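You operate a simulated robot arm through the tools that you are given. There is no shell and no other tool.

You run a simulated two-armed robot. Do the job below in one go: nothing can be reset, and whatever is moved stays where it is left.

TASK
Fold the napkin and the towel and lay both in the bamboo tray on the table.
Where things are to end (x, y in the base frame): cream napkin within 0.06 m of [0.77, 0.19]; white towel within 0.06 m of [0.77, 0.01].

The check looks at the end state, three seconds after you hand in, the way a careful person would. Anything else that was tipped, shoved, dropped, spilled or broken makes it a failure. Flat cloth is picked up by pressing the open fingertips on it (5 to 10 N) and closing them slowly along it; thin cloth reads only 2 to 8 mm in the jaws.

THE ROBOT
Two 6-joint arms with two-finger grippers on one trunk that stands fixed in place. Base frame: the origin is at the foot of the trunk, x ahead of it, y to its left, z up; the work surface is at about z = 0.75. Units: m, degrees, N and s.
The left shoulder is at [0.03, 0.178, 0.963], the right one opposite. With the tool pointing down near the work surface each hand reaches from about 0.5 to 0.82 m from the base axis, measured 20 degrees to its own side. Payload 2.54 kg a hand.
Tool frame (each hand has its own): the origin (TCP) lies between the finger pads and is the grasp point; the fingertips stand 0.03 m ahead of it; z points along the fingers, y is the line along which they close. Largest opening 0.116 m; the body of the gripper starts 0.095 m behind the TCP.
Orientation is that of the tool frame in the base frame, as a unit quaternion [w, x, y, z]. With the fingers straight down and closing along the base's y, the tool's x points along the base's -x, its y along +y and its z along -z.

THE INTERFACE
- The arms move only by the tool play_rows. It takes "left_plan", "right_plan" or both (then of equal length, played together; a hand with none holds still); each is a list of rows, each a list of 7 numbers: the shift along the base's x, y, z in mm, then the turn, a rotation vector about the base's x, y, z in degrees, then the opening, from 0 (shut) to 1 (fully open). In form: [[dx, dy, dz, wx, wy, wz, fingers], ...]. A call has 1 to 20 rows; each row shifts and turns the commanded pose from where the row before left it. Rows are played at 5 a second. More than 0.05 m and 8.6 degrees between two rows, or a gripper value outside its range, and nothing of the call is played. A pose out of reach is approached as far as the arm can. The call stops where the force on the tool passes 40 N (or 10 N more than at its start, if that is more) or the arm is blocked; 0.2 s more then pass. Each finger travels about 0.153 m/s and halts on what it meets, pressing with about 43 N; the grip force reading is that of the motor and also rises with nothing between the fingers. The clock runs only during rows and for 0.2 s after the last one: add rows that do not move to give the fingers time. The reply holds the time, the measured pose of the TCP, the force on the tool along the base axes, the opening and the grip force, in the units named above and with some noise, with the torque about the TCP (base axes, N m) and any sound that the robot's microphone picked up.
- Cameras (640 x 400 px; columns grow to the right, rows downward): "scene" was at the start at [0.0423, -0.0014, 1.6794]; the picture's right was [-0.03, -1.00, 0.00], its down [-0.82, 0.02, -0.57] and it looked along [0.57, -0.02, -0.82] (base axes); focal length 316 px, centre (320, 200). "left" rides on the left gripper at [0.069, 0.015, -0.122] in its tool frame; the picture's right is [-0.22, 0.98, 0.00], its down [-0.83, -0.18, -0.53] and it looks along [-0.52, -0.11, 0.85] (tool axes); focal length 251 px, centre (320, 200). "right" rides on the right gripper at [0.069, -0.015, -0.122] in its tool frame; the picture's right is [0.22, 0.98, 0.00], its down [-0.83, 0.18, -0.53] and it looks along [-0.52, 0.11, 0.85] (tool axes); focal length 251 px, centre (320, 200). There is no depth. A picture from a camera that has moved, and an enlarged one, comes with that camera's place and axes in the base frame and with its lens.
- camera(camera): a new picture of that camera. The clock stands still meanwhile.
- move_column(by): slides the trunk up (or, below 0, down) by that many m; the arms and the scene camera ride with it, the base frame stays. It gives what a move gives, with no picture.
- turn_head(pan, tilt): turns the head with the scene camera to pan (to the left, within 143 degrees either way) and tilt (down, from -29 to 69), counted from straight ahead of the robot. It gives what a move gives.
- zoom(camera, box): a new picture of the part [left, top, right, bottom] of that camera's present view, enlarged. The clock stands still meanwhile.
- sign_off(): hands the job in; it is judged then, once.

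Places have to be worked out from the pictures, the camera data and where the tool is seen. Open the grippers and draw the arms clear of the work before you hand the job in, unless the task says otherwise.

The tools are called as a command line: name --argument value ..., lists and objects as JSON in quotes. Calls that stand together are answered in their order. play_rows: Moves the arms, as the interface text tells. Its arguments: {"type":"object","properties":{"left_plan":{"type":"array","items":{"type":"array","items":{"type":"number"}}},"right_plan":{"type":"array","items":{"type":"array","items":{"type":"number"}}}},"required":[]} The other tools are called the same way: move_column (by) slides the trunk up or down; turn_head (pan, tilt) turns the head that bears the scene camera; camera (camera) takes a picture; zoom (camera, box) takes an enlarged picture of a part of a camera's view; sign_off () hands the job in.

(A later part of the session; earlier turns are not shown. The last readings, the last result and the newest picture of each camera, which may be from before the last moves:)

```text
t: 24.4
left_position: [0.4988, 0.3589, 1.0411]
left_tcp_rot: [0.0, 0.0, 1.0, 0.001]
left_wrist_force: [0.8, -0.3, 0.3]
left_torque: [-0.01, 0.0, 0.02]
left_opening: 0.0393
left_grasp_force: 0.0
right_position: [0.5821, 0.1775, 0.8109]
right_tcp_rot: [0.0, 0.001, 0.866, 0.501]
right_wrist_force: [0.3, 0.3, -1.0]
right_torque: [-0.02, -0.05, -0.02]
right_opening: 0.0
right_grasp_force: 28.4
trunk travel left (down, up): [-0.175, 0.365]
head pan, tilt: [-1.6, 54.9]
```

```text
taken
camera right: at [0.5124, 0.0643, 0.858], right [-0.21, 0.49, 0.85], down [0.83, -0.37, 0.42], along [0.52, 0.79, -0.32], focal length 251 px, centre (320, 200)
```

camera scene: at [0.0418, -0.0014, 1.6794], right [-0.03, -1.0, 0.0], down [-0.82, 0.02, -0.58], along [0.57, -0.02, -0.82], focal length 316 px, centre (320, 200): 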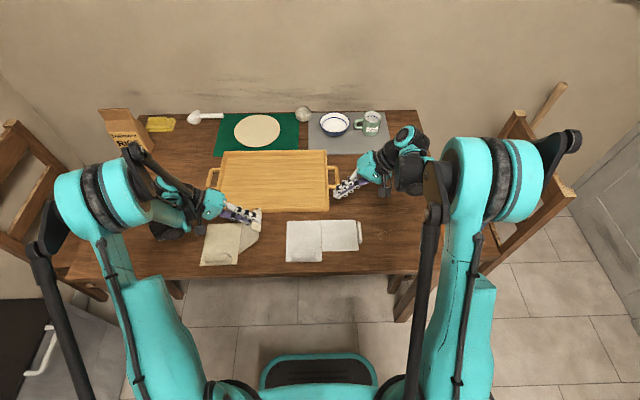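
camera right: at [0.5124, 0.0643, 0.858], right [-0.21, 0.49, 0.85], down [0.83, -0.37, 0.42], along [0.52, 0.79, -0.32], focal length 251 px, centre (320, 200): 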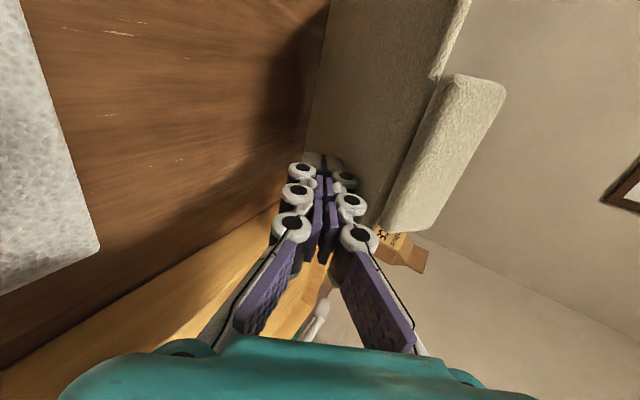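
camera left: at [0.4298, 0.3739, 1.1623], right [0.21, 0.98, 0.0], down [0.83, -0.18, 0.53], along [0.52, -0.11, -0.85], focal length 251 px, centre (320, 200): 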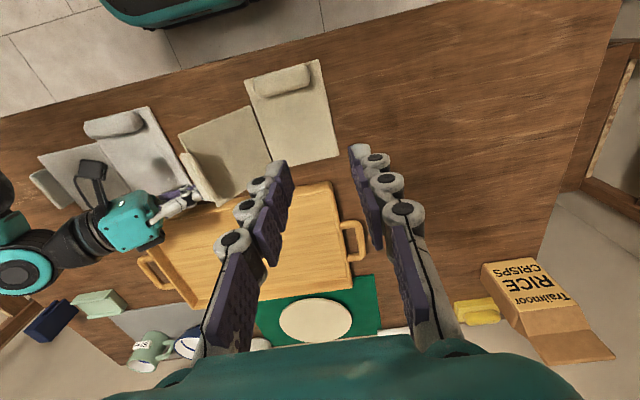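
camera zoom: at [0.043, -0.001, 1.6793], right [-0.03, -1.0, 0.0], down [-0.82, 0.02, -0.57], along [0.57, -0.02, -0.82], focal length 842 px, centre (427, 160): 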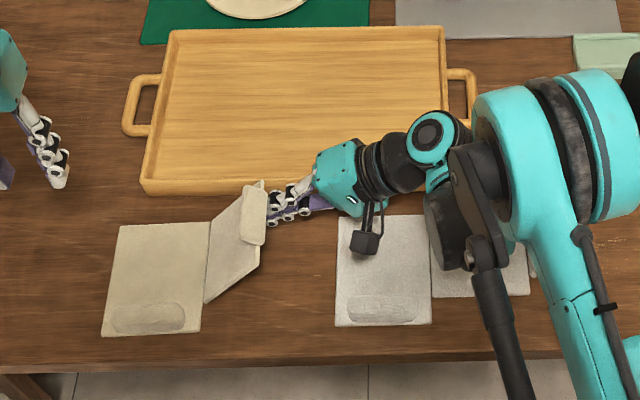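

The panel leans steadily on the right fingertip and the left hand is clear. I'll push +y, rising slightly, to bring the panel to vertical.

play_rows --right_plan '[[0, 7, 3, 0, 0, 0, 0], [0, 7, 3, 0, 0, 0, 0], [0, 7, 3, 0, 0, 0, 0], [0, 7, 3, 0, 0, 0, 0], [0, 7, 3, 0, 0, 0, 0], [0, 0, 0, 0, 0, 0, 0]]'

zoom --camera "scene" --box '[160, 140, 400, 290]'

camera --camera "left"

```text
t: 25.8
left_position: [0.4972, 0.3564, 1.0408]
left_tcp_rot: [0.0, -0.001, 1.0, 0.0]
left_wrist_force: [-0.1, 0.8, 0.2]
left_torque: [-0.01, -0.03, 0.02]
left_opening: 0.0394
left_grasp_force: 0.1
right_position: [0.5791, 0.2136, 0.8268]
right_tcp_rot: [0.0, -0.001, 0.866, 0.5]
right_wrist_force: [-0.6, 0.0, -0.3]
right_torque: [-0.02, 0.0, -0.02]
right_opening: 0.0
right_grasp_force: 28.5
trunk travel left (down, up): [-0.175, 0.365]
head pan, tilt: [-1.6, 54.9]
```

```text
2.67 times, centred on (280, 215) of scene
camera zoom: at [0.0425, -0.0015, 1.6794], right [-0.03, -1.0, 0.0], down [-0.82, 0.02, -0.57], along [0.57, -0.02, -0.82], focal length 842 px, centre (427, 160)
```

zoom: 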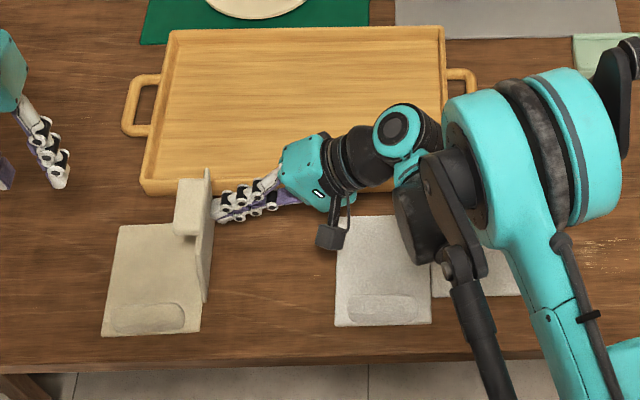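

```text
taken
camera left: at [0.4295, 0.3735, 1.1624], right [0.21, 0.98, 0.0], down [0.83, -0.18, 0.53], along [0.52, -0.11, -0.85], focal length 251 px, centre (320, 200)
```

left: 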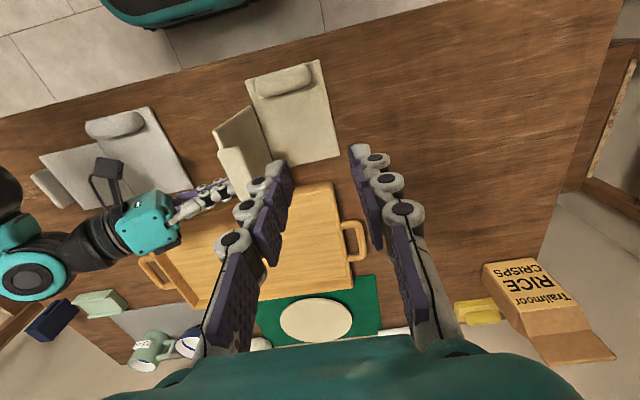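

The panel is now nearly vertical and the big panel hasn't moved. I'll keep pushing until it tips over onto the big panel.

play_rows --right_plan '[[0, 7, 1, 0, 0, 0, 0], [0, 7, 1, 0, 0, 0, 0], [0, 7, 0, 0, 0, 0, 0], [0, 7, 0, 0, 0, 0, 0], [0, 7, 0, 0, 0, 0, 0], [0, 0, 0, 0, 0, 0, 0], [0, 0, 0, 0, 0, 0, 0]]'

zoom --camera "scene" --box '[160, 140, 400, 290]'

camera --camera "left"

```text
t: 27.4
left_position: [0.4983, 0.3579, 1.0409]
left_tcp_rot: [-0.001, -0.001, 1.0, 0.0]
left_wrist_force: [0.0, -0.2, 1.3]
left_torque: [0.01, 0.0, -0.03]
left_opening: 0.0398
left_grasp_force: 0.1
right_position: [0.5817, 0.2472, 0.8286]
right_tcp_rot: [0.0, 0.0, 0.866, 0.499]
right_wrist_force: [0.1, -0.5, -0.4]
right_torque: [0.03, 0.0, 0.0]
right_opening: 0.0003
right_grasp_force: 28.6
trunk travel left (down, up): [-0.175, 0.365]
head pan, tilt: [-1.6, 54.9]
```

```text
2.67 times, centred on (280, 215) of scene
camera zoom: at [0.0424, -0.0012, 1.6794], right [-0.03, -1.0, 0.0], down [-0.82, 0.02, -0.57], along [0.57, -0.02, -0.82], focal length 842 px, centre (427, 160)
```

zoom: 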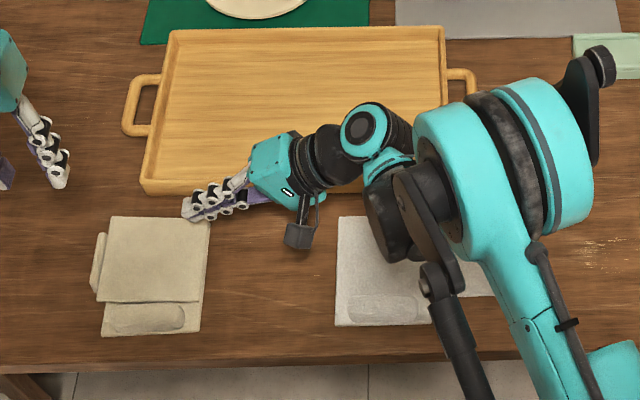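

```text
taken
camera left: at [0.4294, 0.3737, 1.1624], right [0.21, 0.98, 0.0], down [0.83, -0.18, 0.53], along [0.52, -0.11, -0.85], focal length 251 px, centre (320, 200)
```

left: 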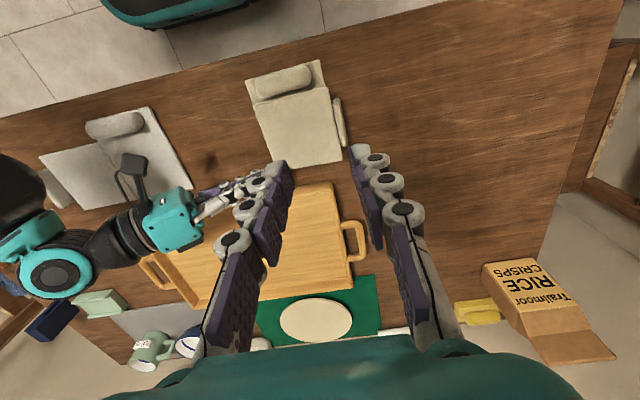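

The napkin is folded: the small panel lies flat on the big one, with its lip just past the left edge. I'll withdraw the right hand to the right at a safe height and bring the left hand above the towel's lip.

play_rows --right_plan '[[0, -34, 20, 0, 0, 0, 0], [0, -34, 20, 0, 0, 0, 0], [0, -34, 20, 0, 0, 0, 0], [0, -38, 20, 0, 0, 0, 0], [0, -40, 20, 0, 0, 0, 0], [0, -45, 15, 0, 0, 0, 0], [0, -48, 0, 0, 0, 0, 0], [0, -48, 0, 0, 0, 0, 0], [0, -48, 0, 0, 0, 0, 0], [0, -48, 0, 0, 0, 0, 0], [0, -48, 0, 0, 0, 0, 0], [0, -48, 0, 0, 0, 0, 0], [0, -48, 0, 0, 0, 0, 0], [0, -30, 0, 0, 0, 0, 0]]'

camera --camera "scene"

zoom --camera "scene" --box '[160, 140, 400, 290]'

```text
t: 30.4
left_position: [0.4987, 0.3587, 1.0406]
left_tcp_rot: [0.001, -0.001, 1.0, 0.001]
left_wrist_force: [-1.0, 0.1, 0.4]
left_torque: [-0.03, -0.03, -0.01]
left_opening: 0.0394
left_grasp_force: 0.0
right_position: [0.6019, -0.3111, 0.9447]
right_tcp_rot: [0.01, 0.005, 0.869, 0.494]
right_wrist_force: [-0.6, -0.6, -1.1]
right_torque: [0.01, -0.01, -0.04]
right_opening: 0.0001
right_grasp_force: 28.1
right hand out of reach, approached as far as the arm can: row 13, 14
trunk travel left (down, up): [-0.175, 0.365]
head pan, tilt: [-1.6, 54.9]
```

```text
taken
camera scene: at [0.0428, -0.0022, 1.6794], right [-0.03, -1.0, 0.0], down [-0.82, 0.02, -0.57], along [0.57, -0.02, -0.82], focal length 316 px, centre (320, 200)
```

scene: 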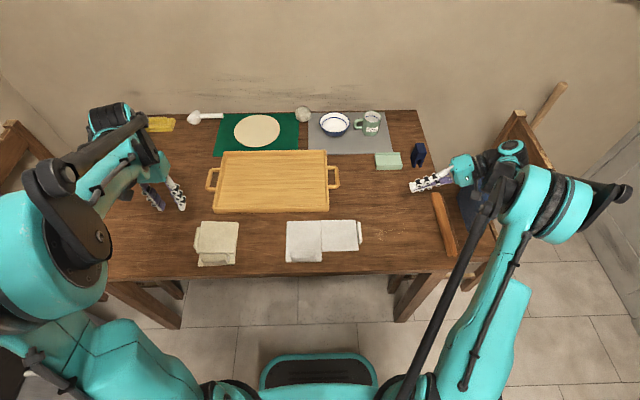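

```text
2.67 times, centred on (280, 215) of scene
camera zoom: at [0.0428, -0.0022, 1.6794], right [-0.03, -1.0, 0.0], down [-0.82, 0.02, -0.57], along [0.57, -0.02, -0.82], focal length 842 px, centre (427, 160)
```

zoom: 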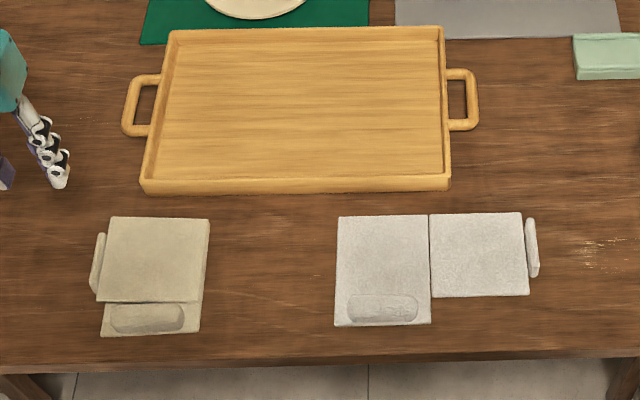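

With the arms clear, the view shows the napkin neatly folded and the towel still flat, with its lip at about (0.546, -0.145). I'll park the right hand higher and turn it back to vertical while the left hand crosses over above the towel's lip.

play_rows --left_plan '[[4.5, -45.8, -4, 0, 0, 0, 0.4], [4.5, -45.8, -4, 0, 0, 0, 0.4], [4.5, -45.8, -4, 0, 0, 0, 0.4], [4.5, -45.8, -4, 0, 0, 0, 0.4], [4.5, -45.8, -4, 0, 0, 0, 0.4], [4.5, -45.8, -4, 0, 0, 0, 0.4], [4.5, -45.8, -4, 0, 0, 0, 0.4], [4.5, -45.8, -4, 0, 0, 0, 0.4], [4.5, -45.8, -4, 0, 0, 0, 0.4], [4.5, -45.8, -4, 0, 0, 0, 0.4], [4.0, -45.8, -4, 0, 0, 0, 0.4], [0, 0, 0, 0, 0, 0, 0.4]]' --right_plan '[[-8, 0, 10, -6, 0, 0, 0], [-8, 0, 10, -6, 0, 0, 0], [-8, -5, 10, -6, 0, 0, 0], [-8, -5, 10, -6, 0, 0, 0], [-8, -5, 10, -6, 0, 0, 0], [-8, -5, 10, -6, 0, 0, 0], [-8, -8, 8, -6, 0, 0, 0], [-8, -8, 8, -6, 0, 0, 0], [-8, -8, 8, -6, 0, 0, 0], [-8, -8, 8, -5, 0, 0, 0], [0, 0, 0, 0, 0, 0, 0], [0, 0, 0, 0, 0, 0, 0]]'

camera --camera "left"

camera --camera "scene"

```text
t: 33.0
left_position: [0.5449, -0.1465, 0.9967]
left_tcp_rot: [-0.001, -0.001, 1.0, 0.0]
left_wrist_force: [-0.9, -0.2, 0.4]
left_torque: [-0.02, 0.0, -0.01]
left_opening: 0.0463
left_grasp_force: 0.0
right_position: [0.5218, -0.3591, 1.0347]
right_tcp_rot: [0.0, -0.001, 1.0, 0.008]
right_wrist_force: [0.1, 0.3, -1.2]
right_torque: [-0.02, -0.05, 0.0]
right_opening: 0.0
right_grasp_force: 28.6
trunk travel left (down, up): [-0.175, 0.365]
head pan, tilt: [-1.6, 54.9]
```

```text
taken
camera left: at [0.4756, -0.131, 1.1173], right [0.21, 0.98, 0.0], down [0.83, -0.18, 0.53], along [0.52, -0.11, -0.85], focal length 251 px, centre (320, 200)
```

left: 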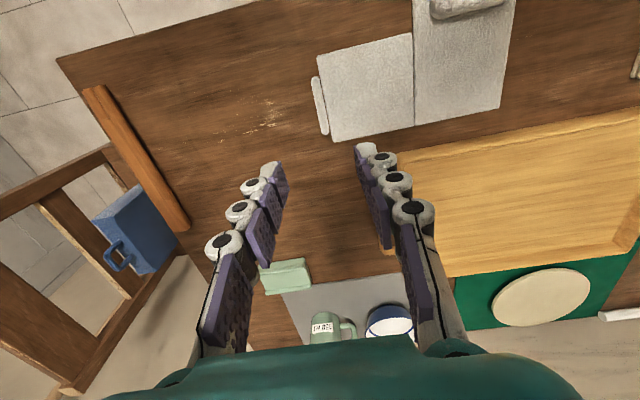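

```text
taken
camera scene: at [0.0417, -0.0003, 1.6794], right [-0.03, -1.0, 0.0], down [-0.82, 0.02, -0.58], along [0.57, -0.02, -0.82], focal length 316 px, centre (320, 200)
```

scene: 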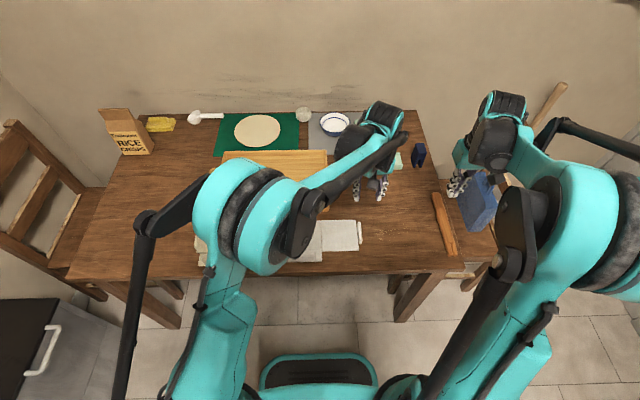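

The lip is directly below at about (0.544, -0.145). I'll lower the left hand over it in two stages.

play_rows --left_plan '[[0, 0.5, -45, 0, 0, 0, 0.4], [0, 0.5, -45, 0, 0, 0, 0.4], [0, 0.5, -45, 0, 0, 0, 0.4], [0, 0, -38, 0, 0, 0, 0.4], [0, 0, -17, 0, 0, 0, 0.4], [0, 0, 0, 0, 0, 0, 0.4]]'

camera --camera "left"

```text
t: 34.4
left_position: [0.543, -0.1436, 0.8037]
left_tcp_rot: [0.0, -0.001, 1.0, 0.0]
left_wrist_force: [0.2, -0.6, 0.0]
left_torque: [0.01, -0.03, 0.01]
left_opening: 0.0464
left_grasp_force: 0.0
right_position: [0.5217, -0.3606, 1.0352]
right_tcp_rot: [0.0, 0.001, 1.0, 0.009]
right_wrist_force: [0.1, -0.4, 0.7]
right_torque: [0.01, 0.0, 0.03]
right_opening: 0.0
right_grasp_force: 28.7
trunk travel left (down, up): [-0.175, 0.365]
head pan, tilt: [-1.6, 54.9]
```

```text
taken
camera left: at [0.4753, -0.1291, 0.9259], right [0.21, 0.98, 0.0], down [0.83, -0.18, 0.53], along [0.52, -0.11, -0.85], focal length 251 px, centre (320, 200)
```

left: 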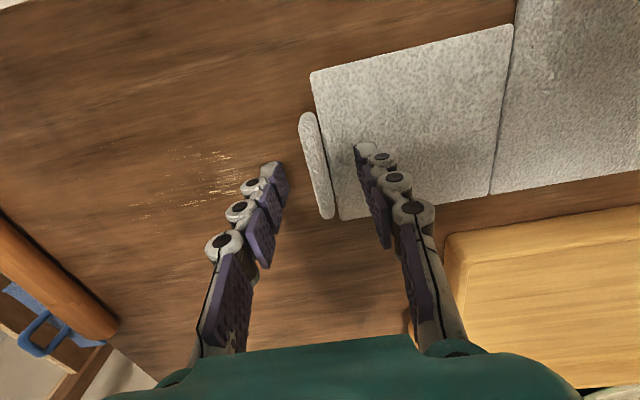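

The lip lies between the fingers. I'll lower to z≈0.785 and close slowly.

play_rows --left_plan '[[0, 0, -8, 0, 0, 0, 0.4], [0, 0, -7, 0, 0, 0, 0.4], [0, 0, -4, 0, 0, 0, 0.32], [0, 0, 0, 0, 0, 0, 0.24], [0, 0, 0, 0, 0, 0, 0.18], [0, 0, 0, 0, 0, 0, 0.13], [0, 0, 0, 0, 0, 0, 0.09], [0, 0, 0, 0, 0, 0, 0.06], [0, 0, 0, 0, 0, 0, 0.03], [0, 0, 0, 0, 0, 0, 0.0], [0, 0, 0, 0, 0, 0, 0.0]]'

camera --camera "left"

```text
t: 36.8
left_position: [0.5435, -0.1426, 0.7864]
left_tcp_rot: [0.0, -0.001, 1.0, -0.001]
left_wrist_force: [0.2, -0.7, 0.7]
left_torque: [-0.02, -0.01, 0.06]
left_opening: 0.0099
left_grasp_force: 37.0
right_position: [0.5221, -0.3603, 1.0348]
right_tcp_rot: [0.0, 0.0, 1.0, 0.009]
right_wrist_force: [-0.5, 0.2, 0.1]
right_torque: [-0.02, 0.0, 0.0]
right_opening: 0.0
right_grasp_force: 28.7
trunk travel left (down, up): [-0.175, 0.365]
head pan, tilt: [-1.6, 54.9]
```

```text
taken
camera left: at [0.4763, -0.1282, 0.9079], right [0.21, 0.98, 0.0], down [0.83, -0.18, 0.53], along [0.52, -0.11, -0.85], focal length 251 px, centre (320, 200)
```

left: 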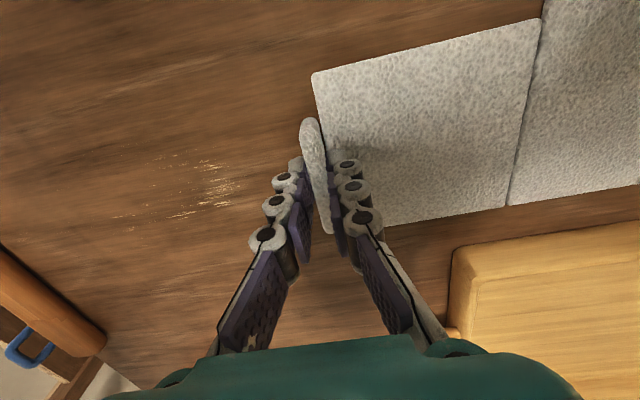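

The towel's lip is gripped (9.9 mm, 37 N) and nothing is loaded. I'll follow the same arc that worked for the napkin, up to 40°.

play_rows --left_plan '[[0, 2.4, 8.9, -4, 0, 0, 0], [0, 3.1, 8.7, -4, 0, 0, 0], [0, 4.0, 8.4, -4, 0, 0, 0], [0, 3.9, 8.3, -4, 0, 0, 0], [0, 5.1, 7.8, -4, 0, 0, 0], [0, 5.1, 7.6, -4, 0, 0, 0], [0, 6.1, 7.0, -4, 0, 0, 0], [0, 6.1, 6.9, -4, 0, 0, 0], [0, 7.0, 6.0, -4, 0, 0, 0], [0, 7.0, 6.0, -4, 0, 0, 0], [0, 0, 0, 0, 0, 0, 0]]'

camera --camera "left"

camera --camera "scene"

```text
t: 39.2
left_position: [0.5448, -0.0954, 0.8609]
left_tcp_rot: [0.0, -0.001, 0.94, -0.342]
left_wrist_force: [0.4, 0.3, 0.6]
left_torque: [0.02, -0.04, -0.03]
left_opening: 0.0098
left_grasp_force: 37.0
right_position: [0.5212, -0.3604, 1.0349]
right_tcp_rot: [-0.001, -0.001, 1.0, 0.009]
right_wrist_force: [0.0, 0.1, 0.5]
right_torque: [0.01, 0.02, 0.01]
right_opening: 0.0
right_grasp_force: 28.7
trunk travel left (down, up): [-0.175, 0.365]
head pan, tilt: [-1.6, 54.9]
```

```text
taken
camera left: at [0.4766, -0.0052, 0.9444], right [0.21, 0.75, -0.63], down [0.83, 0.2, 0.53], along [0.52, -0.63, -0.57], focal length 251 px, centre (320, 200)
```

left: 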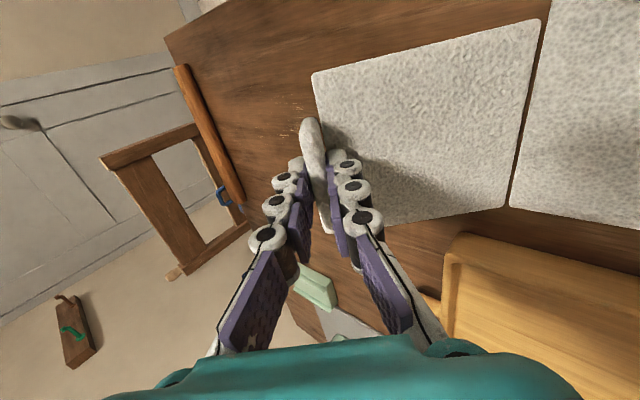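

```text
taken
camera scene: at [0.0425, -0.0018, 1.6794], right [-0.03, -1.0, 0.0], down [-0.82, 0.02, -0.57], along [0.57, -0.02, -0.82], focal length 316 px, centre (320, 200)
```

scene: 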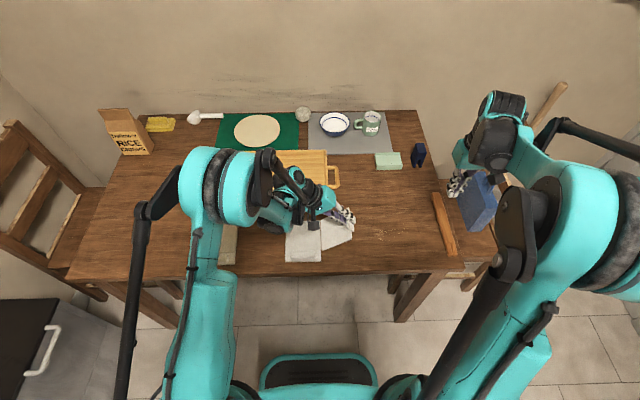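

The arc is smooth with no load. I'll continue to 56°, the last angle that was reachable before.

play_rows --left_plan '[[0, 7.7, 5.1, -4, 0, 0, 0], [0, 7.8, 4.9, -4, 0, 0, 0], [0, 8.3, 4.0, -4, 0, 0, 0], [0, 8.5, 3.7, -4, 0, 0, 0], [0, 0, 0, 0, 0, 0, 0]]'

```text
t: 40.4
left_position: [0.5434, -0.0618, 0.8795]
left_tcp_rot: [0.0, 0.0, 0.883, -0.469]
left_wrist_force: [-0.1, 0.0, -0.8]
left_torque: [0.01, 0.03, -0.02]
left_opening: 0.0096
left_grasp_force: 36.5
right_position: [0.5226, -0.3606, 1.0334]
right_tcp_rot: [0.0, 0.0, 1.0, 0.009]
right_wrist_force: [0.2, 0.0, 0.0]
right_torque: [-0.01, 0.03, -0.02]
right_opening: 0.0
right_grasp_force: 28.6
trunk travel left (down, up): [-0.175, 0.365]
head pan, tilt: [-1.6, 54.9]
```

56° is fine here and the arm is less stretched than it was for the napkin. I'll try two more 4° steps and watch for any reach warning.

play_rows --left_plan '[[0, 8.8, 2.8, -4, 0, 0, 0], [0, 8.9, 2.5, -4, 0, 0, 0]]'

```text
t: 41.0
left_position: [0.5436, -0.0445, 0.8844]
left_tcp_rot: [-0.001, 0.001, 0.847, -0.531]
left_wrist_force: [0.3, -3.3, 6.5]
left_torque: [-0.23, 0.02, -0.07]
left_opening: 0.0097
left_grasp_force: 37.2
right_position: [0.5212, -0.3606, 1.035]
right_tcp_rot: [0.0, 0.001, 1.0, 0.009]
right_wrist_force: [0.6, -0.6, -0.5]
right_torque: [0.01, 0.01, 0.01]
right_opening: 0.0001
right_grasp_force: 28.7
trunk travel left (down, up): [-0.175, 0.365]
head pan, tilt: [-1.6, 54.9]
```

64° was reached without a warning, but the wrist now reads about 7 N. I'll look before going on.

camera --camera "left"

zoom --camera "scene" --box '[200, 140, 440, 290]'

camera --camera "right"

```text
taken
camera left: at [0.4751, 0.0733, 0.9242], right [0.21, 0.43, -0.88], down [0.83, 0.4, 0.4], along [0.52, -0.81, -0.27], focal length 251 px, centre (320, 200)
```

left: 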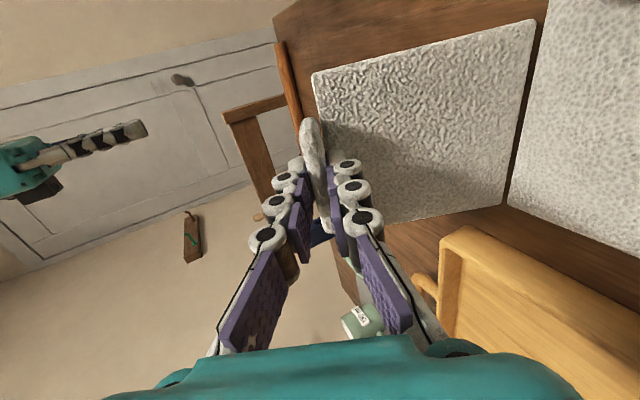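

```text
2.67 times, centred on (320, 215) of scene
camera zoom: at [0.0418, -0.0015, 1.6794], right [-0.03, -1.0, 0.0], down [-0.82, 0.02, -0.58], along [0.57, -0.02, -0.82], focal length 842 px, centre (320, 160)
```

zoom: 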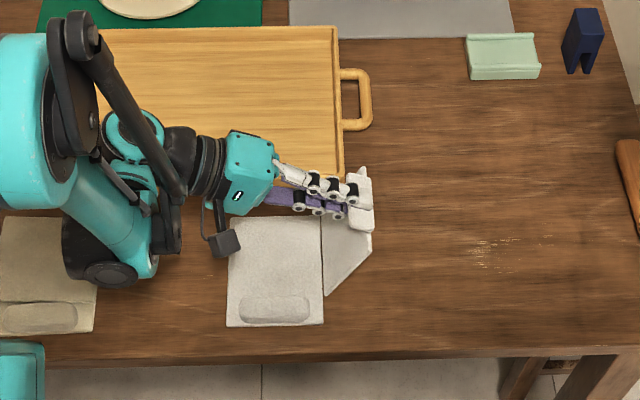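

```text
taken
camera right: at [0.4527, -0.3778, 1.1556], right [-0.22, 0.98, 0.02], down [0.83, 0.17, 0.54], along [0.52, 0.13, -0.84], focal length 251 px, centre (320, 200)
```

right: 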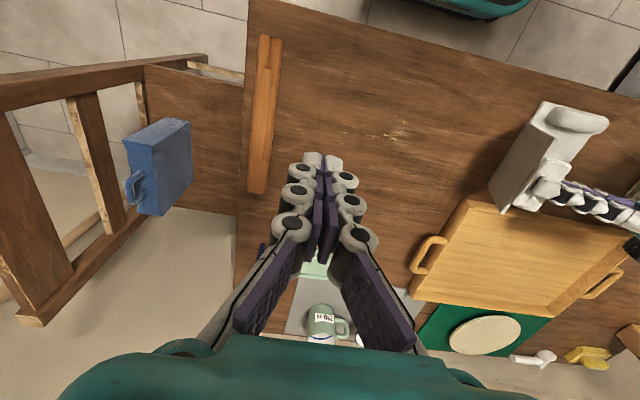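

Nothing is visibly touching, and the force lies along the panel, as if the lip were pressed slightly toward the hinge. I'll hold still for a moment and read it again.

play_rows --left_plan '[[0, 0, 0, 0, 0, 0, 0], [0, 0, 0, 0, 0, 0, 0]]'

```text
t: 41.6
left_position: [0.5436, -0.043, 0.8859]
left_tcp_rot: [-0.001, 0.0, 0.848, -0.53]
left_wrist_force: [0.4, -5.2, 8.9]
left_torque: [-0.33, -0.03, 0.07]
left_opening: 0.0097
left_grasp_force: 37.1
right_position: [0.5207, -0.3603, 1.0349]
right_tcp_rot: [-0.001, 0.0, 1.0, 0.009]
right_wrist_force: [0.5, 0.4, -0.7]
right_torque: [0.01, 0.02, 0.0]
right_opening: 0.0
right_grasp_force: 29.0
trunk travel left (down, up): [-0.175, 0.365]
head pan, tilt: [-1.6, 54.9]
```

The reading points to the panel being pressed into the table through its hinge, about 10 N along the panel. I'll ease the hand outward along the panel by about 4 mm.

play_rows --left_plan '[[0, -1.0, 1.8, 0, 0, 0, 0], [0, -1.0, 1.8, 0, 0, 0, 0], [0, 0, 0, 0, 0, 0, 0]]'

```text
t: 42.4
left_position: [0.5446, -0.0461, 0.8896]
left_tcp_rot: [0.001, -0.001, 0.848, -0.53]
left_wrist_force: [-0.3, -0.8, 0.4]
left_torque: [0.05, -0.02, 0.03]
left_opening: 0.0095
left_grasp_force: 36.8
right_position: [0.5214, -0.3597, 1.034]
right_tcp_rot: [0.0, -0.001, 1.0, 0.008]
right_wrist_force: [-0.4, -0.8, -0.5]
right_torque: [-0.02, -0.02, -0.05]
right_opening: 0.0
right_grasp_force: 29.0
trunk travel left (down, up): [-0.175, 0.365]
head pan, tilt: [-1.6, 54.9]
```

The load is gone. I'll continue 8° more on the corrected, slightly wider arc.

play_rows --left_plan '[[0, 9.4, 2.2, -4, 0, 0, 0], [0, 9.6, 1.5, -4, 0, 0, 0], [0, 0, 0, 0, 0, 0, 0]]'

```text
t: 43.2
left_position: [0.5435, -0.0272, 0.8916]
left_tcp_rot: [0.001, 0.001, 0.809, -0.588]
left_wrist_force: [0.1, 0.1, -0.6]
left_torque: [0.04, 0.01, -0.04]
left_opening: 0.0096
left_grasp_force: 37.1
right_position: [0.5223, -0.3612, 1.0335]
right_tcp_rot: [0.0, 0.0, 1.0, 0.009]
right_wrist_force: [-0.5, -0.2, 0.4]
right_torque: [0.0, 0.01, -0.01]
right_opening: 0.0001
right_grasp_force: 29.3
trunk travel left (down, up): [-0.175, 0.365]
head pan, tilt: [-1.6, 54.9]
```

72° was reached with no load and no reach warning. I'll continue to 80°.

play_rows --left_plan '[[0, 9.7, 0.6, -4, 0, 0, 0], [0, 9.7, 0.2, -4, 0, 0, 0], [0, 0, 0, 0, 0, 0, 0]]'

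zoom --camera "scene" --box '[160, 140, 400, 290]'

camera --camera "right"

```text
t: 44.0
left_position: [0.5443, -0.0065, 0.8911]
left_tcp_rot: [0.0, 0.001, 0.766, -0.643]
left_wrist_force: [0.1, 0.7, 0.5]
left_torque: [0.02, 0.01, -0.02]
left_opening: 0.0099
left_grasp_force: 37.4
right_position: [0.5218, -0.3606, 1.0332]
right_tcp_rot: [0.001, 0.0, 1.0, 0.008]
right_wrist_force: [-0.1, -0.3, 0.7]
right_torque: [-0.01, 0.02, 0.02]
right_opening: 0.0
right_grasp_force: 28.7
trunk travel left (down, up): [-0.175, 0.365]
head pan, tilt: [-1.6, 54.9]
```

```text
2.67 times, centred on (280, 215) of scene
camera zoom: at [0.0424, -0.0017, 1.6794], right [-0.03, -1.0, 0.0], down [-0.82, 0.02, -0.57], along [0.57, -0.02, -0.82], focal length 842 px, centre (427, 160)
```

zoom: 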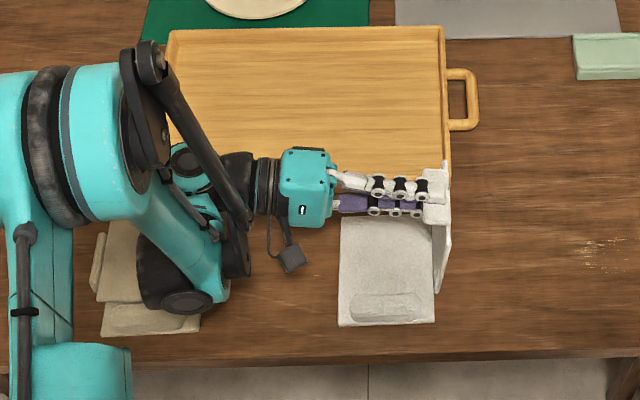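

```text
taken
camera right: at [0.4531, -0.3779, 1.1554], right [-0.22, 0.98, 0.02], down [0.83, 0.17, 0.54], along [0.52, 0.13, -0.84], focal length 251 px, centre (320, 200)
```

right: 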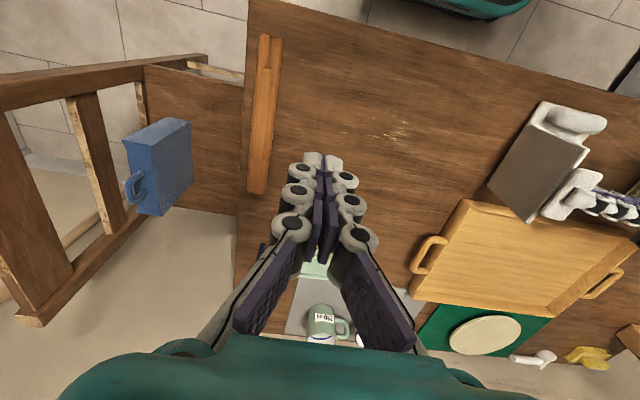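

80° was reached with no load and the hand is nearly horizontal. I'll continue to 88°, which is past balance for the panel and lip together, and check.

play_rows --left_plan '[[0, 9.7, -0.8, -4, 0, 0, 0], [0, 9.6, -1.3, -4, 0, 0, 0], [0, 0, 0, 0, 0, 0, 0]]'

camera --camera "right"

```text
t: 44.8
left_position: [0.5437, 0.0115, 0.8914]
left_tcp_rot: [-0.001, -0.001, 0.719, -0.695]
left_wrist_force: [0.0, -0.4, -0.3]
left_torque: [0.01, -0.02, 0.01]
left_opening: 0.0099
left_grasp_force: 37.5
right_position: [0.5221, -0.3603, 1.0354]
right_tcp_rot: [0.0, 0.0, 1.0, 0.008]
right_wrist_force: [-1.0, -0.1, -0.1]
right_torque: [-0.04, -0.05, 0.03]
right_opening: 0.0
right_grasp_force: 28.4
trunk travel left (down, up): [-0.175, 0.365]
head pan, tilt: [-1.6, 54.9]
```

```text
taken
camera right: at [0.4531, -0.3778, 1.1554], right [-0.22, 0.98, 0.02], down [0.83, 0.17, 0.54], along [0.52, 0.13, -0.84], focal length 251 px, centre (320, 200)
```

right: 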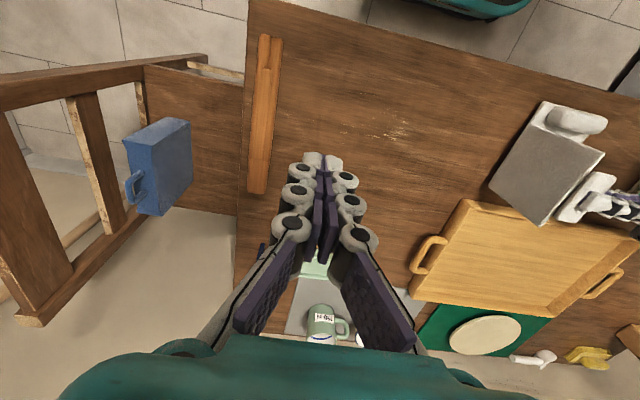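

88° is fine. I'll continue to 96°, so the panel will tip over when released.

play_rows --left_plan '[[0, 9.4, -2.1, -4, 0, 0, 0], [0, 9.3, -2.7, -4, 0, 0, 0], [0, 0, 0, 0, 0, 0, 0]]'

camera --camera "right"

zoom --camera "scene" --box '[160, 140, 400, 290]'

```text
t: 45.6
left_position: [0.5452, 0.0317, 0.8868]
left_tcp_rot: [0.0, -0.001, -0.669, 0.743]
left_wrist_force: [-0.3, -0.4, -0.9]
left_torque: [0.03, 0.01, 0.0]
left_opening: 0.0097
left_grasp_force: 37.0
right_position: [0.5223, -0.3602, 1.034]
right_tcp_rot: [0.0, 0.0, 1.0, 0.008]
right_wrist_force: [-0.1, 0.7, -0.3]
right_torque: [0.02, 0.02, -0.04]
right_opening: 0.0
right_grasp_force: 28.6
trunk travel left (down, up): [-0.175, 0.365]
head pan, tilt: [-1.6, 54.9]
```

```text
taken
camera right: at [0.4531, -0.3778, 1.1554], right [-0.22, 0.98, 0.02], down [0.83, 0.17, 0.54], along [0.52, 0.13, -0.84], focal length 251 px, centre (320, 200)
```

right: 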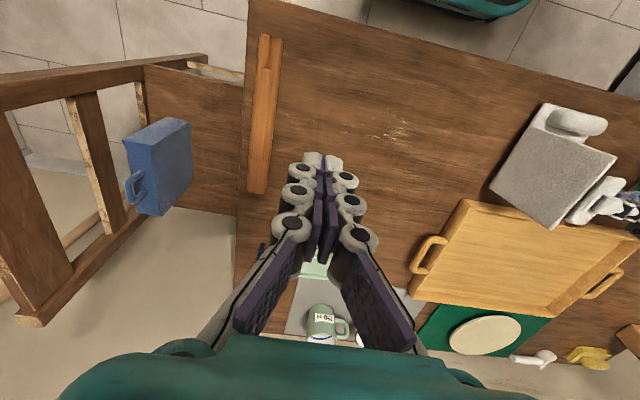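

```text
2.67 times, centred on (280, 215) of scene
camera zoom: at [0.0424, -0.0016, 1.6794], right [-0.03, -1.0, 0.0], down [-0.82, 0.02, -0.57], along [0.57, -0.02, -0.82], focal length 842 px, centre (427, 160)
```

zoom: 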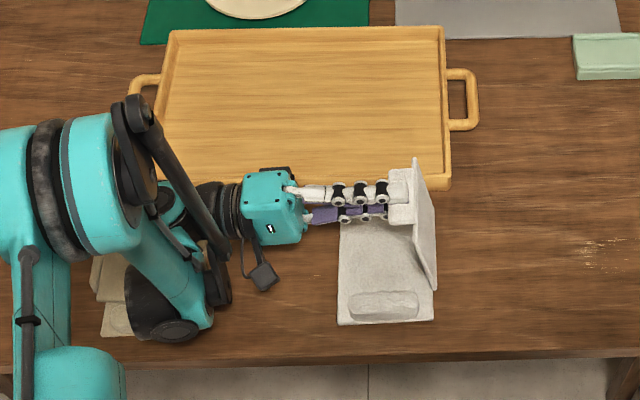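

The panel is past vertical at 96°. I'll open the fingers so it leans on the lower fingertip. Then I'll slide the hand sideways (+x, out of the panel's width), since pulling straight back may run out of reach.

play_rows --left_plan '[[0, 0, 0, 0, 0, 0, 0.12], [0, 0, 0, 0, 0, 0, 0.2], [0, 0, 0, 0, 0, 0, 0.28], [0, 0, 0, 0, 0, 0, 0.36], [0, 0, 0, 0, 0, 0, 0.4], [0, 0, 0, 0, 0, 0, 0.4]]'

camera --camera "right"

camera --camera "left"

zoom --camera "scene" --box '[160, 140, 400, 290]'

```text
t: 47.0
left_position: [0.5444, 0.0319, 0.8855]
left_tcp_rot: [0.001, -0.001, -0.67, 0.742]
left_wrist_force: [-0.6, 0.3, -0.6]
left_torque: [0.01, -0.03, -0.03]
left_opening: 0.0462
left_grasp_force: 0.0
right_position: [0.5219, -0.3608, 1.0349]
right_tcp_rot: [0.0, 0.0, 1.0, 0.009]
right_wrist_force: [-0.1, 0.7, -0.6]
right_torque: [0.0, 0.0, -0.02]
right_opening: 0.0002
right_grasp_force: 28.2
trunk travel left (down, up): [-0.175, 0.365]
head pan, tilt: [-1.6, 54.9]
```

```text
taken
camera right: at [0.4531, -0.3777, 1.1554], right [-0.22, 0.98, 0.02], down [0.83, 0.17, 0.54], along [0.52, 0.13, -0.84], focal length 251 px, centre (320, 200)
```

right: 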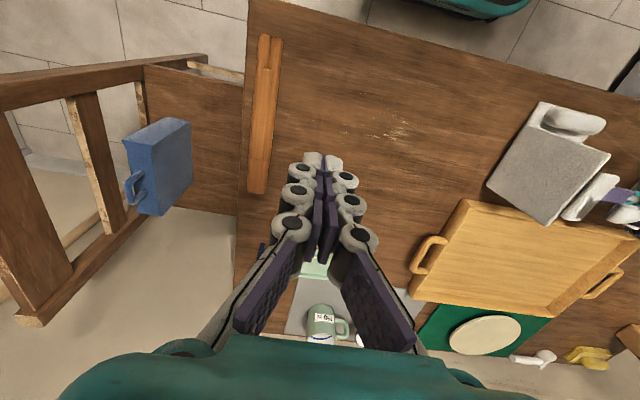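

```text
taken
camera left: at [0.4774, 0.1515, 0.858], right [0.21, -0.1, -0.97], down [0.83, 0.55, 0.12], along [0.52, -0.83, 0.2], focal length 251 px, centre (320, 200)
```

left: 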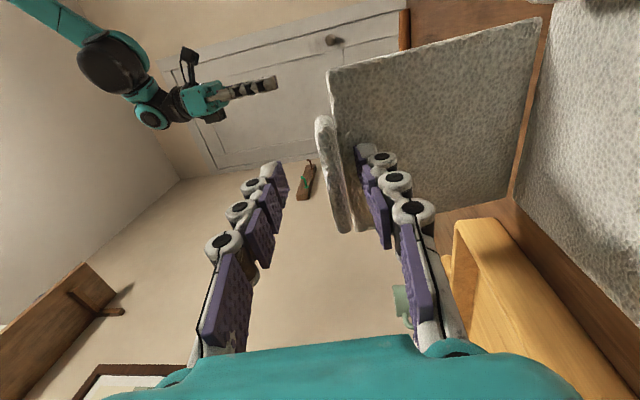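

```text
2.67 times, centred on (280, 215) of scene
camera zoom: at [0.0424, -0.0015, 1.6794], right [-0.03, -1.0, 0.0], down [-0.82, 0.02, -0.57], along [0.57, -0.02, -0.82], focal length 842 px, centre (427, 160)
```

zoom: 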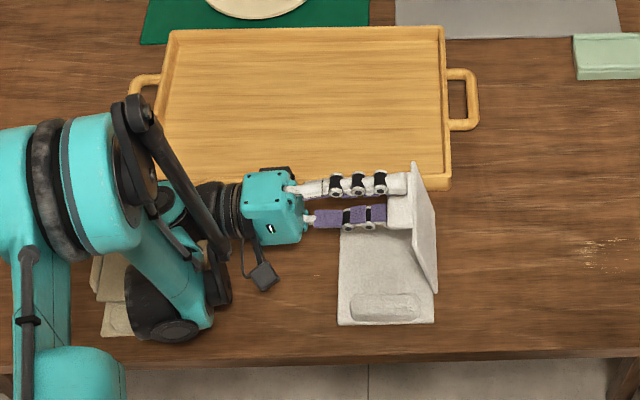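

The panel leans on the lower fingertip and the lip is free. I'll slide the hand toward +x in small steps.

play_rows --left_plan '[[10, 0, 0, 0, 0, 0, 0.4], [10, 0, 0, 0, 0, 0, 0.4], [10, 0, 0, 0, 0, 0, 0.4], [10, 0, 0, 0, 0, 0, 0.4], [0, 0, 0, 0, 0, 0, 0.4]]'

camera --camera "left"

zoom --camera "scene" --box '[160, 140, 400, 290]'

```text
t: 48.2
left_position: [0.585, 0.0319, 0.8881]
left_tcp_rot: [0.0, -0.001, -0.669, 0.743]
left_wrist_force: [-0.3, 0.8, 0.2]
left_torque: [0.01, 0.04, -0.01]
left_opening: 0.0466
left_grasp_force: 0.0
right_position: [0.5224, -0.3605, 1.0338]
right_tcp_rot: [0.0, 0.0, 1.0, 0.009]
right_wrist_force: [-0.5, 0.2, -0.5]
right_torque: [-0.01, 0.0, -0.01]
right_opening: 0.0
right_grasp_force: 28.4
trunk travel left (down, up): [-0.175, 0.365]
head pan, tilt: [-1.6, 54.9]
```

```text
taken
camera left: at [0.5163, 0.1514, 0.8592], right [0.21, -0.1, -0.97], down [0.83, 0.55, 0.12], along [0.52, -0.83, 0.2], focal length 251 px, centre (320, 200)
```

left: 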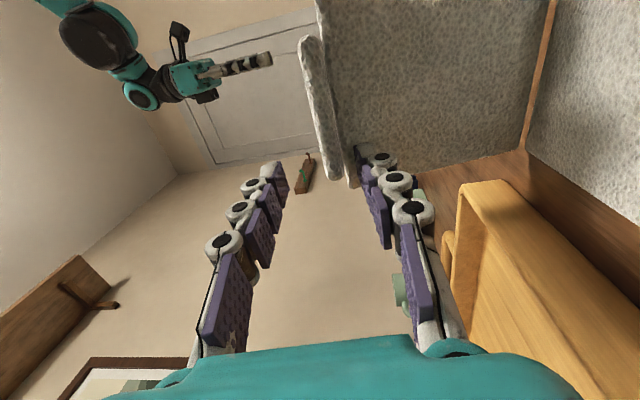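

```text
2.67 times, centred on (280, 215) of scene
camera zoom: at [0.0424, -0.0014, 1.6794], right [-0.03, -1.0, 0.0], down [-0.82, 0.02, -0.57], along [0.57, -0.02, -0.82], focal length 842 px, centre (427, 160)
```

zoom: 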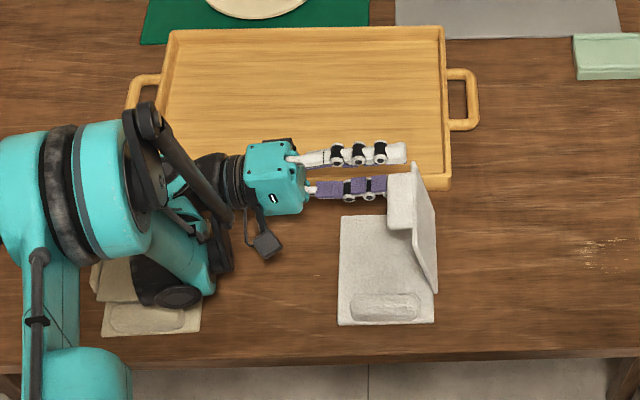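

The towel hasn't slid and the panel still leans on the fingertip near its far edge. I'll slide another 45 mm so the finger clears the edge and the panel drops.

play_rows --left_plan '[[10, 0, 0, 0, 0, 0, 0.4], [10, 0, 0, 0, 0, 0, 0.4], [10, 0, 0, 0, 0, 0, 0.4], [10, 0, 0, 0, 0, 0, 0.4], [0, 0, 0, 0, 0, 0, 0.4], [0, 0, 0, 0, 0, 0, 0.4], [0, 0, 0, 0, 0, 0, 0.4]]'

camera --camera "left"

zoom --camera "scene" --box '[160, 140, 400, 290]'

```text
t: 49.8
left_position: [0.6179, 0.0297, 0.8966]
left_tcp_rot: [0.0, 0.002, -0.67, 0.742]
left_wrist_force: [-0.2, 1.0, 0.0]
left_torque: [0.05, 0.01, 0.03]
left_opening: 0.0462
left_grasp_force: 0.1
left hand out of reach, approached as far as the arm can: row 2, 3, 4
right_position: [0.5212, -0.3608, 1.0345]
right_tcp_rot: [-0.001, 0.0, 1.0, 0.008]
right_wrist_force: [-0.6, -0.8, -0.5]
right_torque: [-0.03, -0.01, 0.0]
right_opening: 0.0
right_grasp_force: 28.3
trunk travel left (down, up): [-0.175, 0.365]
head pan, tilt: [-1.6, 54.9]
```

```text
taken
camera left: at [0.5505, 0.1496, 0.8698], right [0.21, -0.1, -0.97], down [0.82, 0.55, 0.13], along [0.52, -0.83, 0.2], focal length 251 px, centre (320, 200)
```

left: 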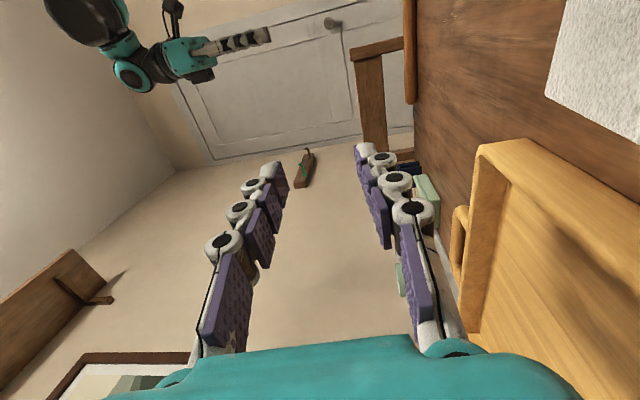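

```text
2.67 times, centred on (280, 215) of scene
camera zoom: at [0.0424, -0.0015, 1.6794], right [-0.03, -1.0, 0.0], down [-0.82, 0.02, -0.57], along [0.57, -0.02, -0.82], focal length 842 px, centre (427, 160)
```

zoom: 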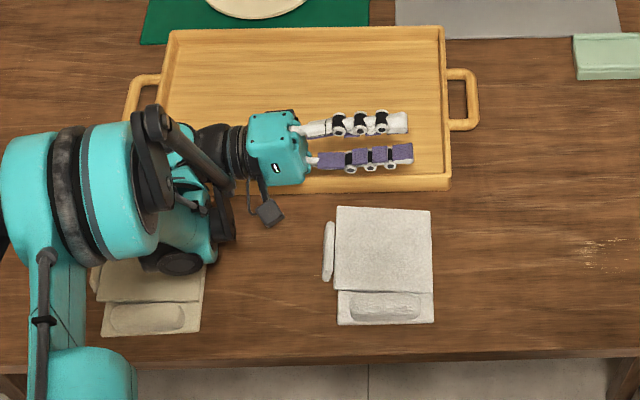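

The towel is folded too, flat with its lip just past the left edge. I'll raise the left hand and turn it back to vertical, away from the cloths and tray.

play_rows --left_plan '[[-4, 0, 10, 4, 0, 0, 0.4], [-4, 0, 12, 8, 0, 0, 0.4], [-4, 0, 12, 8, 0, 0, 0.4], [-4, 0, 12, 8, 0, 0, 0.4], [-4, 5, 12, 8, 0, 0, 0.4], [-4, 10, 12, 8, 0, 0, 0.4], [-4, 15, 12, 8, 0, 0, 0.4], [-4, 20, 10, 8, 0, 0, 0.4], [-4, 25, 10, 8, 0, 0, 0.5], [-6, 30, 10, 8, 0, 0, 0.6], [-8, 35, 5, 8, 0, 0, 0.7], [-10, 35, 0, 8, 0, 0, 0.7], [-10, 35, 0, 4, 0, 0, 0.7], [0, 0, 0, 0, 0, 0, 0.7]]'

camera --camera "left"

camera --camera "scene"

```text
t: 52.8
left_position: [0.5515, 0.2382, 1.0155]
left_tcp_rot: [0.0, 0.0, 1.0, 0.001]
left_wrist_force: [-0.8, 0.5, -1.3]
left_torque: [0.04, -0.01, -0.02]
left_opening: 0.081
left_grasp_force: 0.0
right_position: [0.5218, -0.3609, 1.0337]
right_tcp_rot: [0.0, 0.0, 1.0, 0.008]
right_wrist_force: [0.3, -0.7, -0.6]
right_torque: [-0.01, 0.02, 0.01]
right_opening: 0.0
right_grasp_force: 28.2
trunk travel left (down, up): [-0.175, 0.365]
head pan, tilt: [-1.6, 54.9]
```

```text
taken
camera left: at [0.4829, 0.2547, 1.1372], right [0.21, 0.98, 0.0], down [0.83, -0.18, 0.53], along [0.52, -0.11, -0.85], focal length 251 px, centre (320, 200)
```

left: 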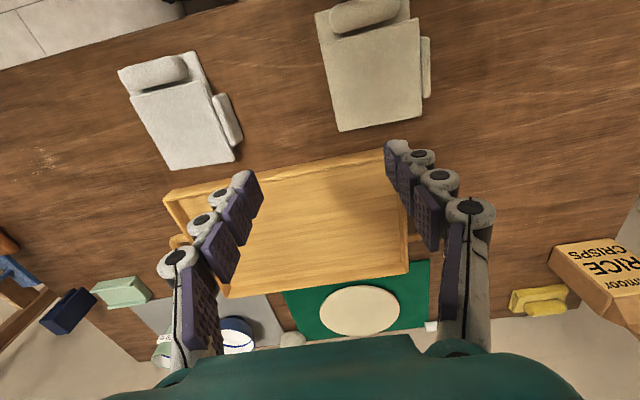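

```text
taken
camera scene: at [0.0427, -0.0022, 1.6794], right [-0.03, -1.0, 0.0], down [-0.82, 0.02, -0.57], along [0.57, -0.02, -0.82], focal length 316 px, centre (320, 200)
```

scene: 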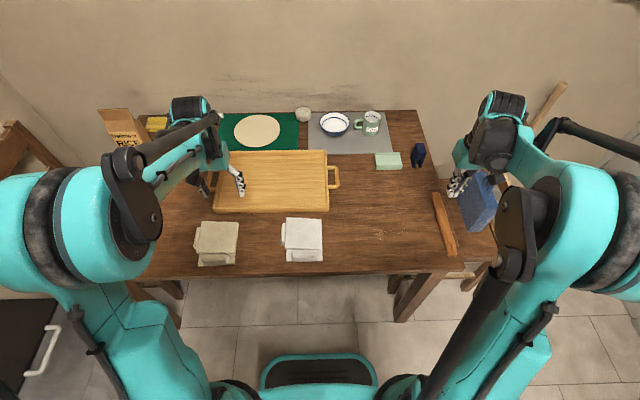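

Both cloths are folded and nothing else has moved. I'll turn the left hand 90° so it closes along x, and bring it over the napkin's bulge at about (0.47, 0.31).

play_rows --left_plan '[[-7.4, 6.5, -7.0, 0, 0, -8.2, 0.7], [-7.4, 6.5, -7.0, 0, 0, -8.2, 0.7], [-7.4, 6.5, -7.0, 0, 0, -8.2, 0.7], [-7.4, 6.5, -7.0, 0, 0, -8.2, 0.7], [-7.4, 6.5, -7.0, 0, 0, -8.2, 0.7], [-7.4, 6.5, -7.0, 0, 0, -8.2, 0.7], [-7.4, 6.5, -7.0, 0, 0, -8.2, 0.7], [-7.4, 6.5, -7.0, 0, 0, -8.2, 0.7], [-7.4, 6.5, -7.0, 0, 0, -8.2, 0.7], [-7.4, 6.5, -7.0, 0, 0, -8.2, 0.7], [-7.4, 6.5, -7.0, 0, 0, -8, 0.7], [0, 0, 0, 0, 0, 0, 0.7]]'

camera --camera "left"

zoom --camera "scene" --box '[160, 140, 400, 290]'

```text
t: 55.4
left_position: [0.4687, 0.3121, 0.9387]
left_tcp_rot: [0.0, 0.707, 0.707, 0.0]
left_wrist_force: [0.8, -0.2, -0.3]
left_torque: [-0.02, -0.03, 0.04]
left_opening: 0.0812
left_grasp_force: 0.1
right_position: [0.522, -0.3617, 1.0355]
right_tcp_rot: [0.0, 0.0, 1.0, 0.009]
right_wrist_force: [-1.0, -0.7, -0.2]
right_torque: [0.04, 0.01, 0.01]
right_opening: 0.0
right_grasp_force: 28.4
trunk travel left (down, up): [-0.175, 0.365]
head pan, tilt: [-1.6, 54.9]
```

```text
taken
camera left: at [0.4856, 0.3807, 1.0588], right [0.98, -0.22, 0.0], down [-0.18, -0.83, 0.53], along [-0.11, -0.52, -0.85], focal length 251 px, centre (320, 200)
```

left: 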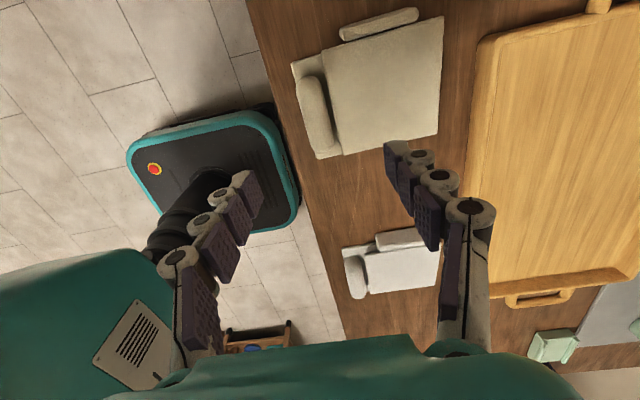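

```text
2.67 times, centred on (280, 215) of scene
camera zoom: at [0.0425, -0.0017, 1.6794], right [-0.03, -1.0, 0.0], down [-0.82, 0.02, -0.57], along [0.57, -0.02, -0.82], focal length 842 px, centre (427, 160)
```

zoom: 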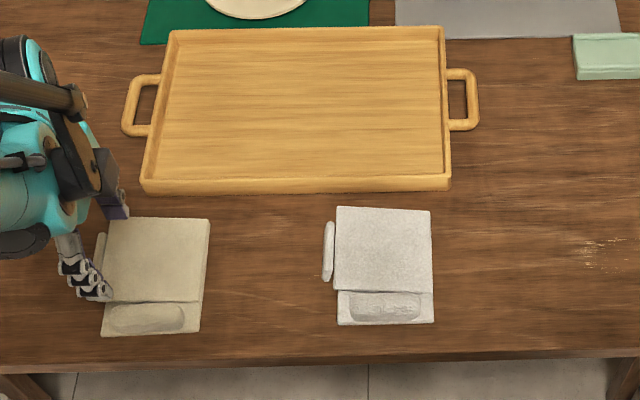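

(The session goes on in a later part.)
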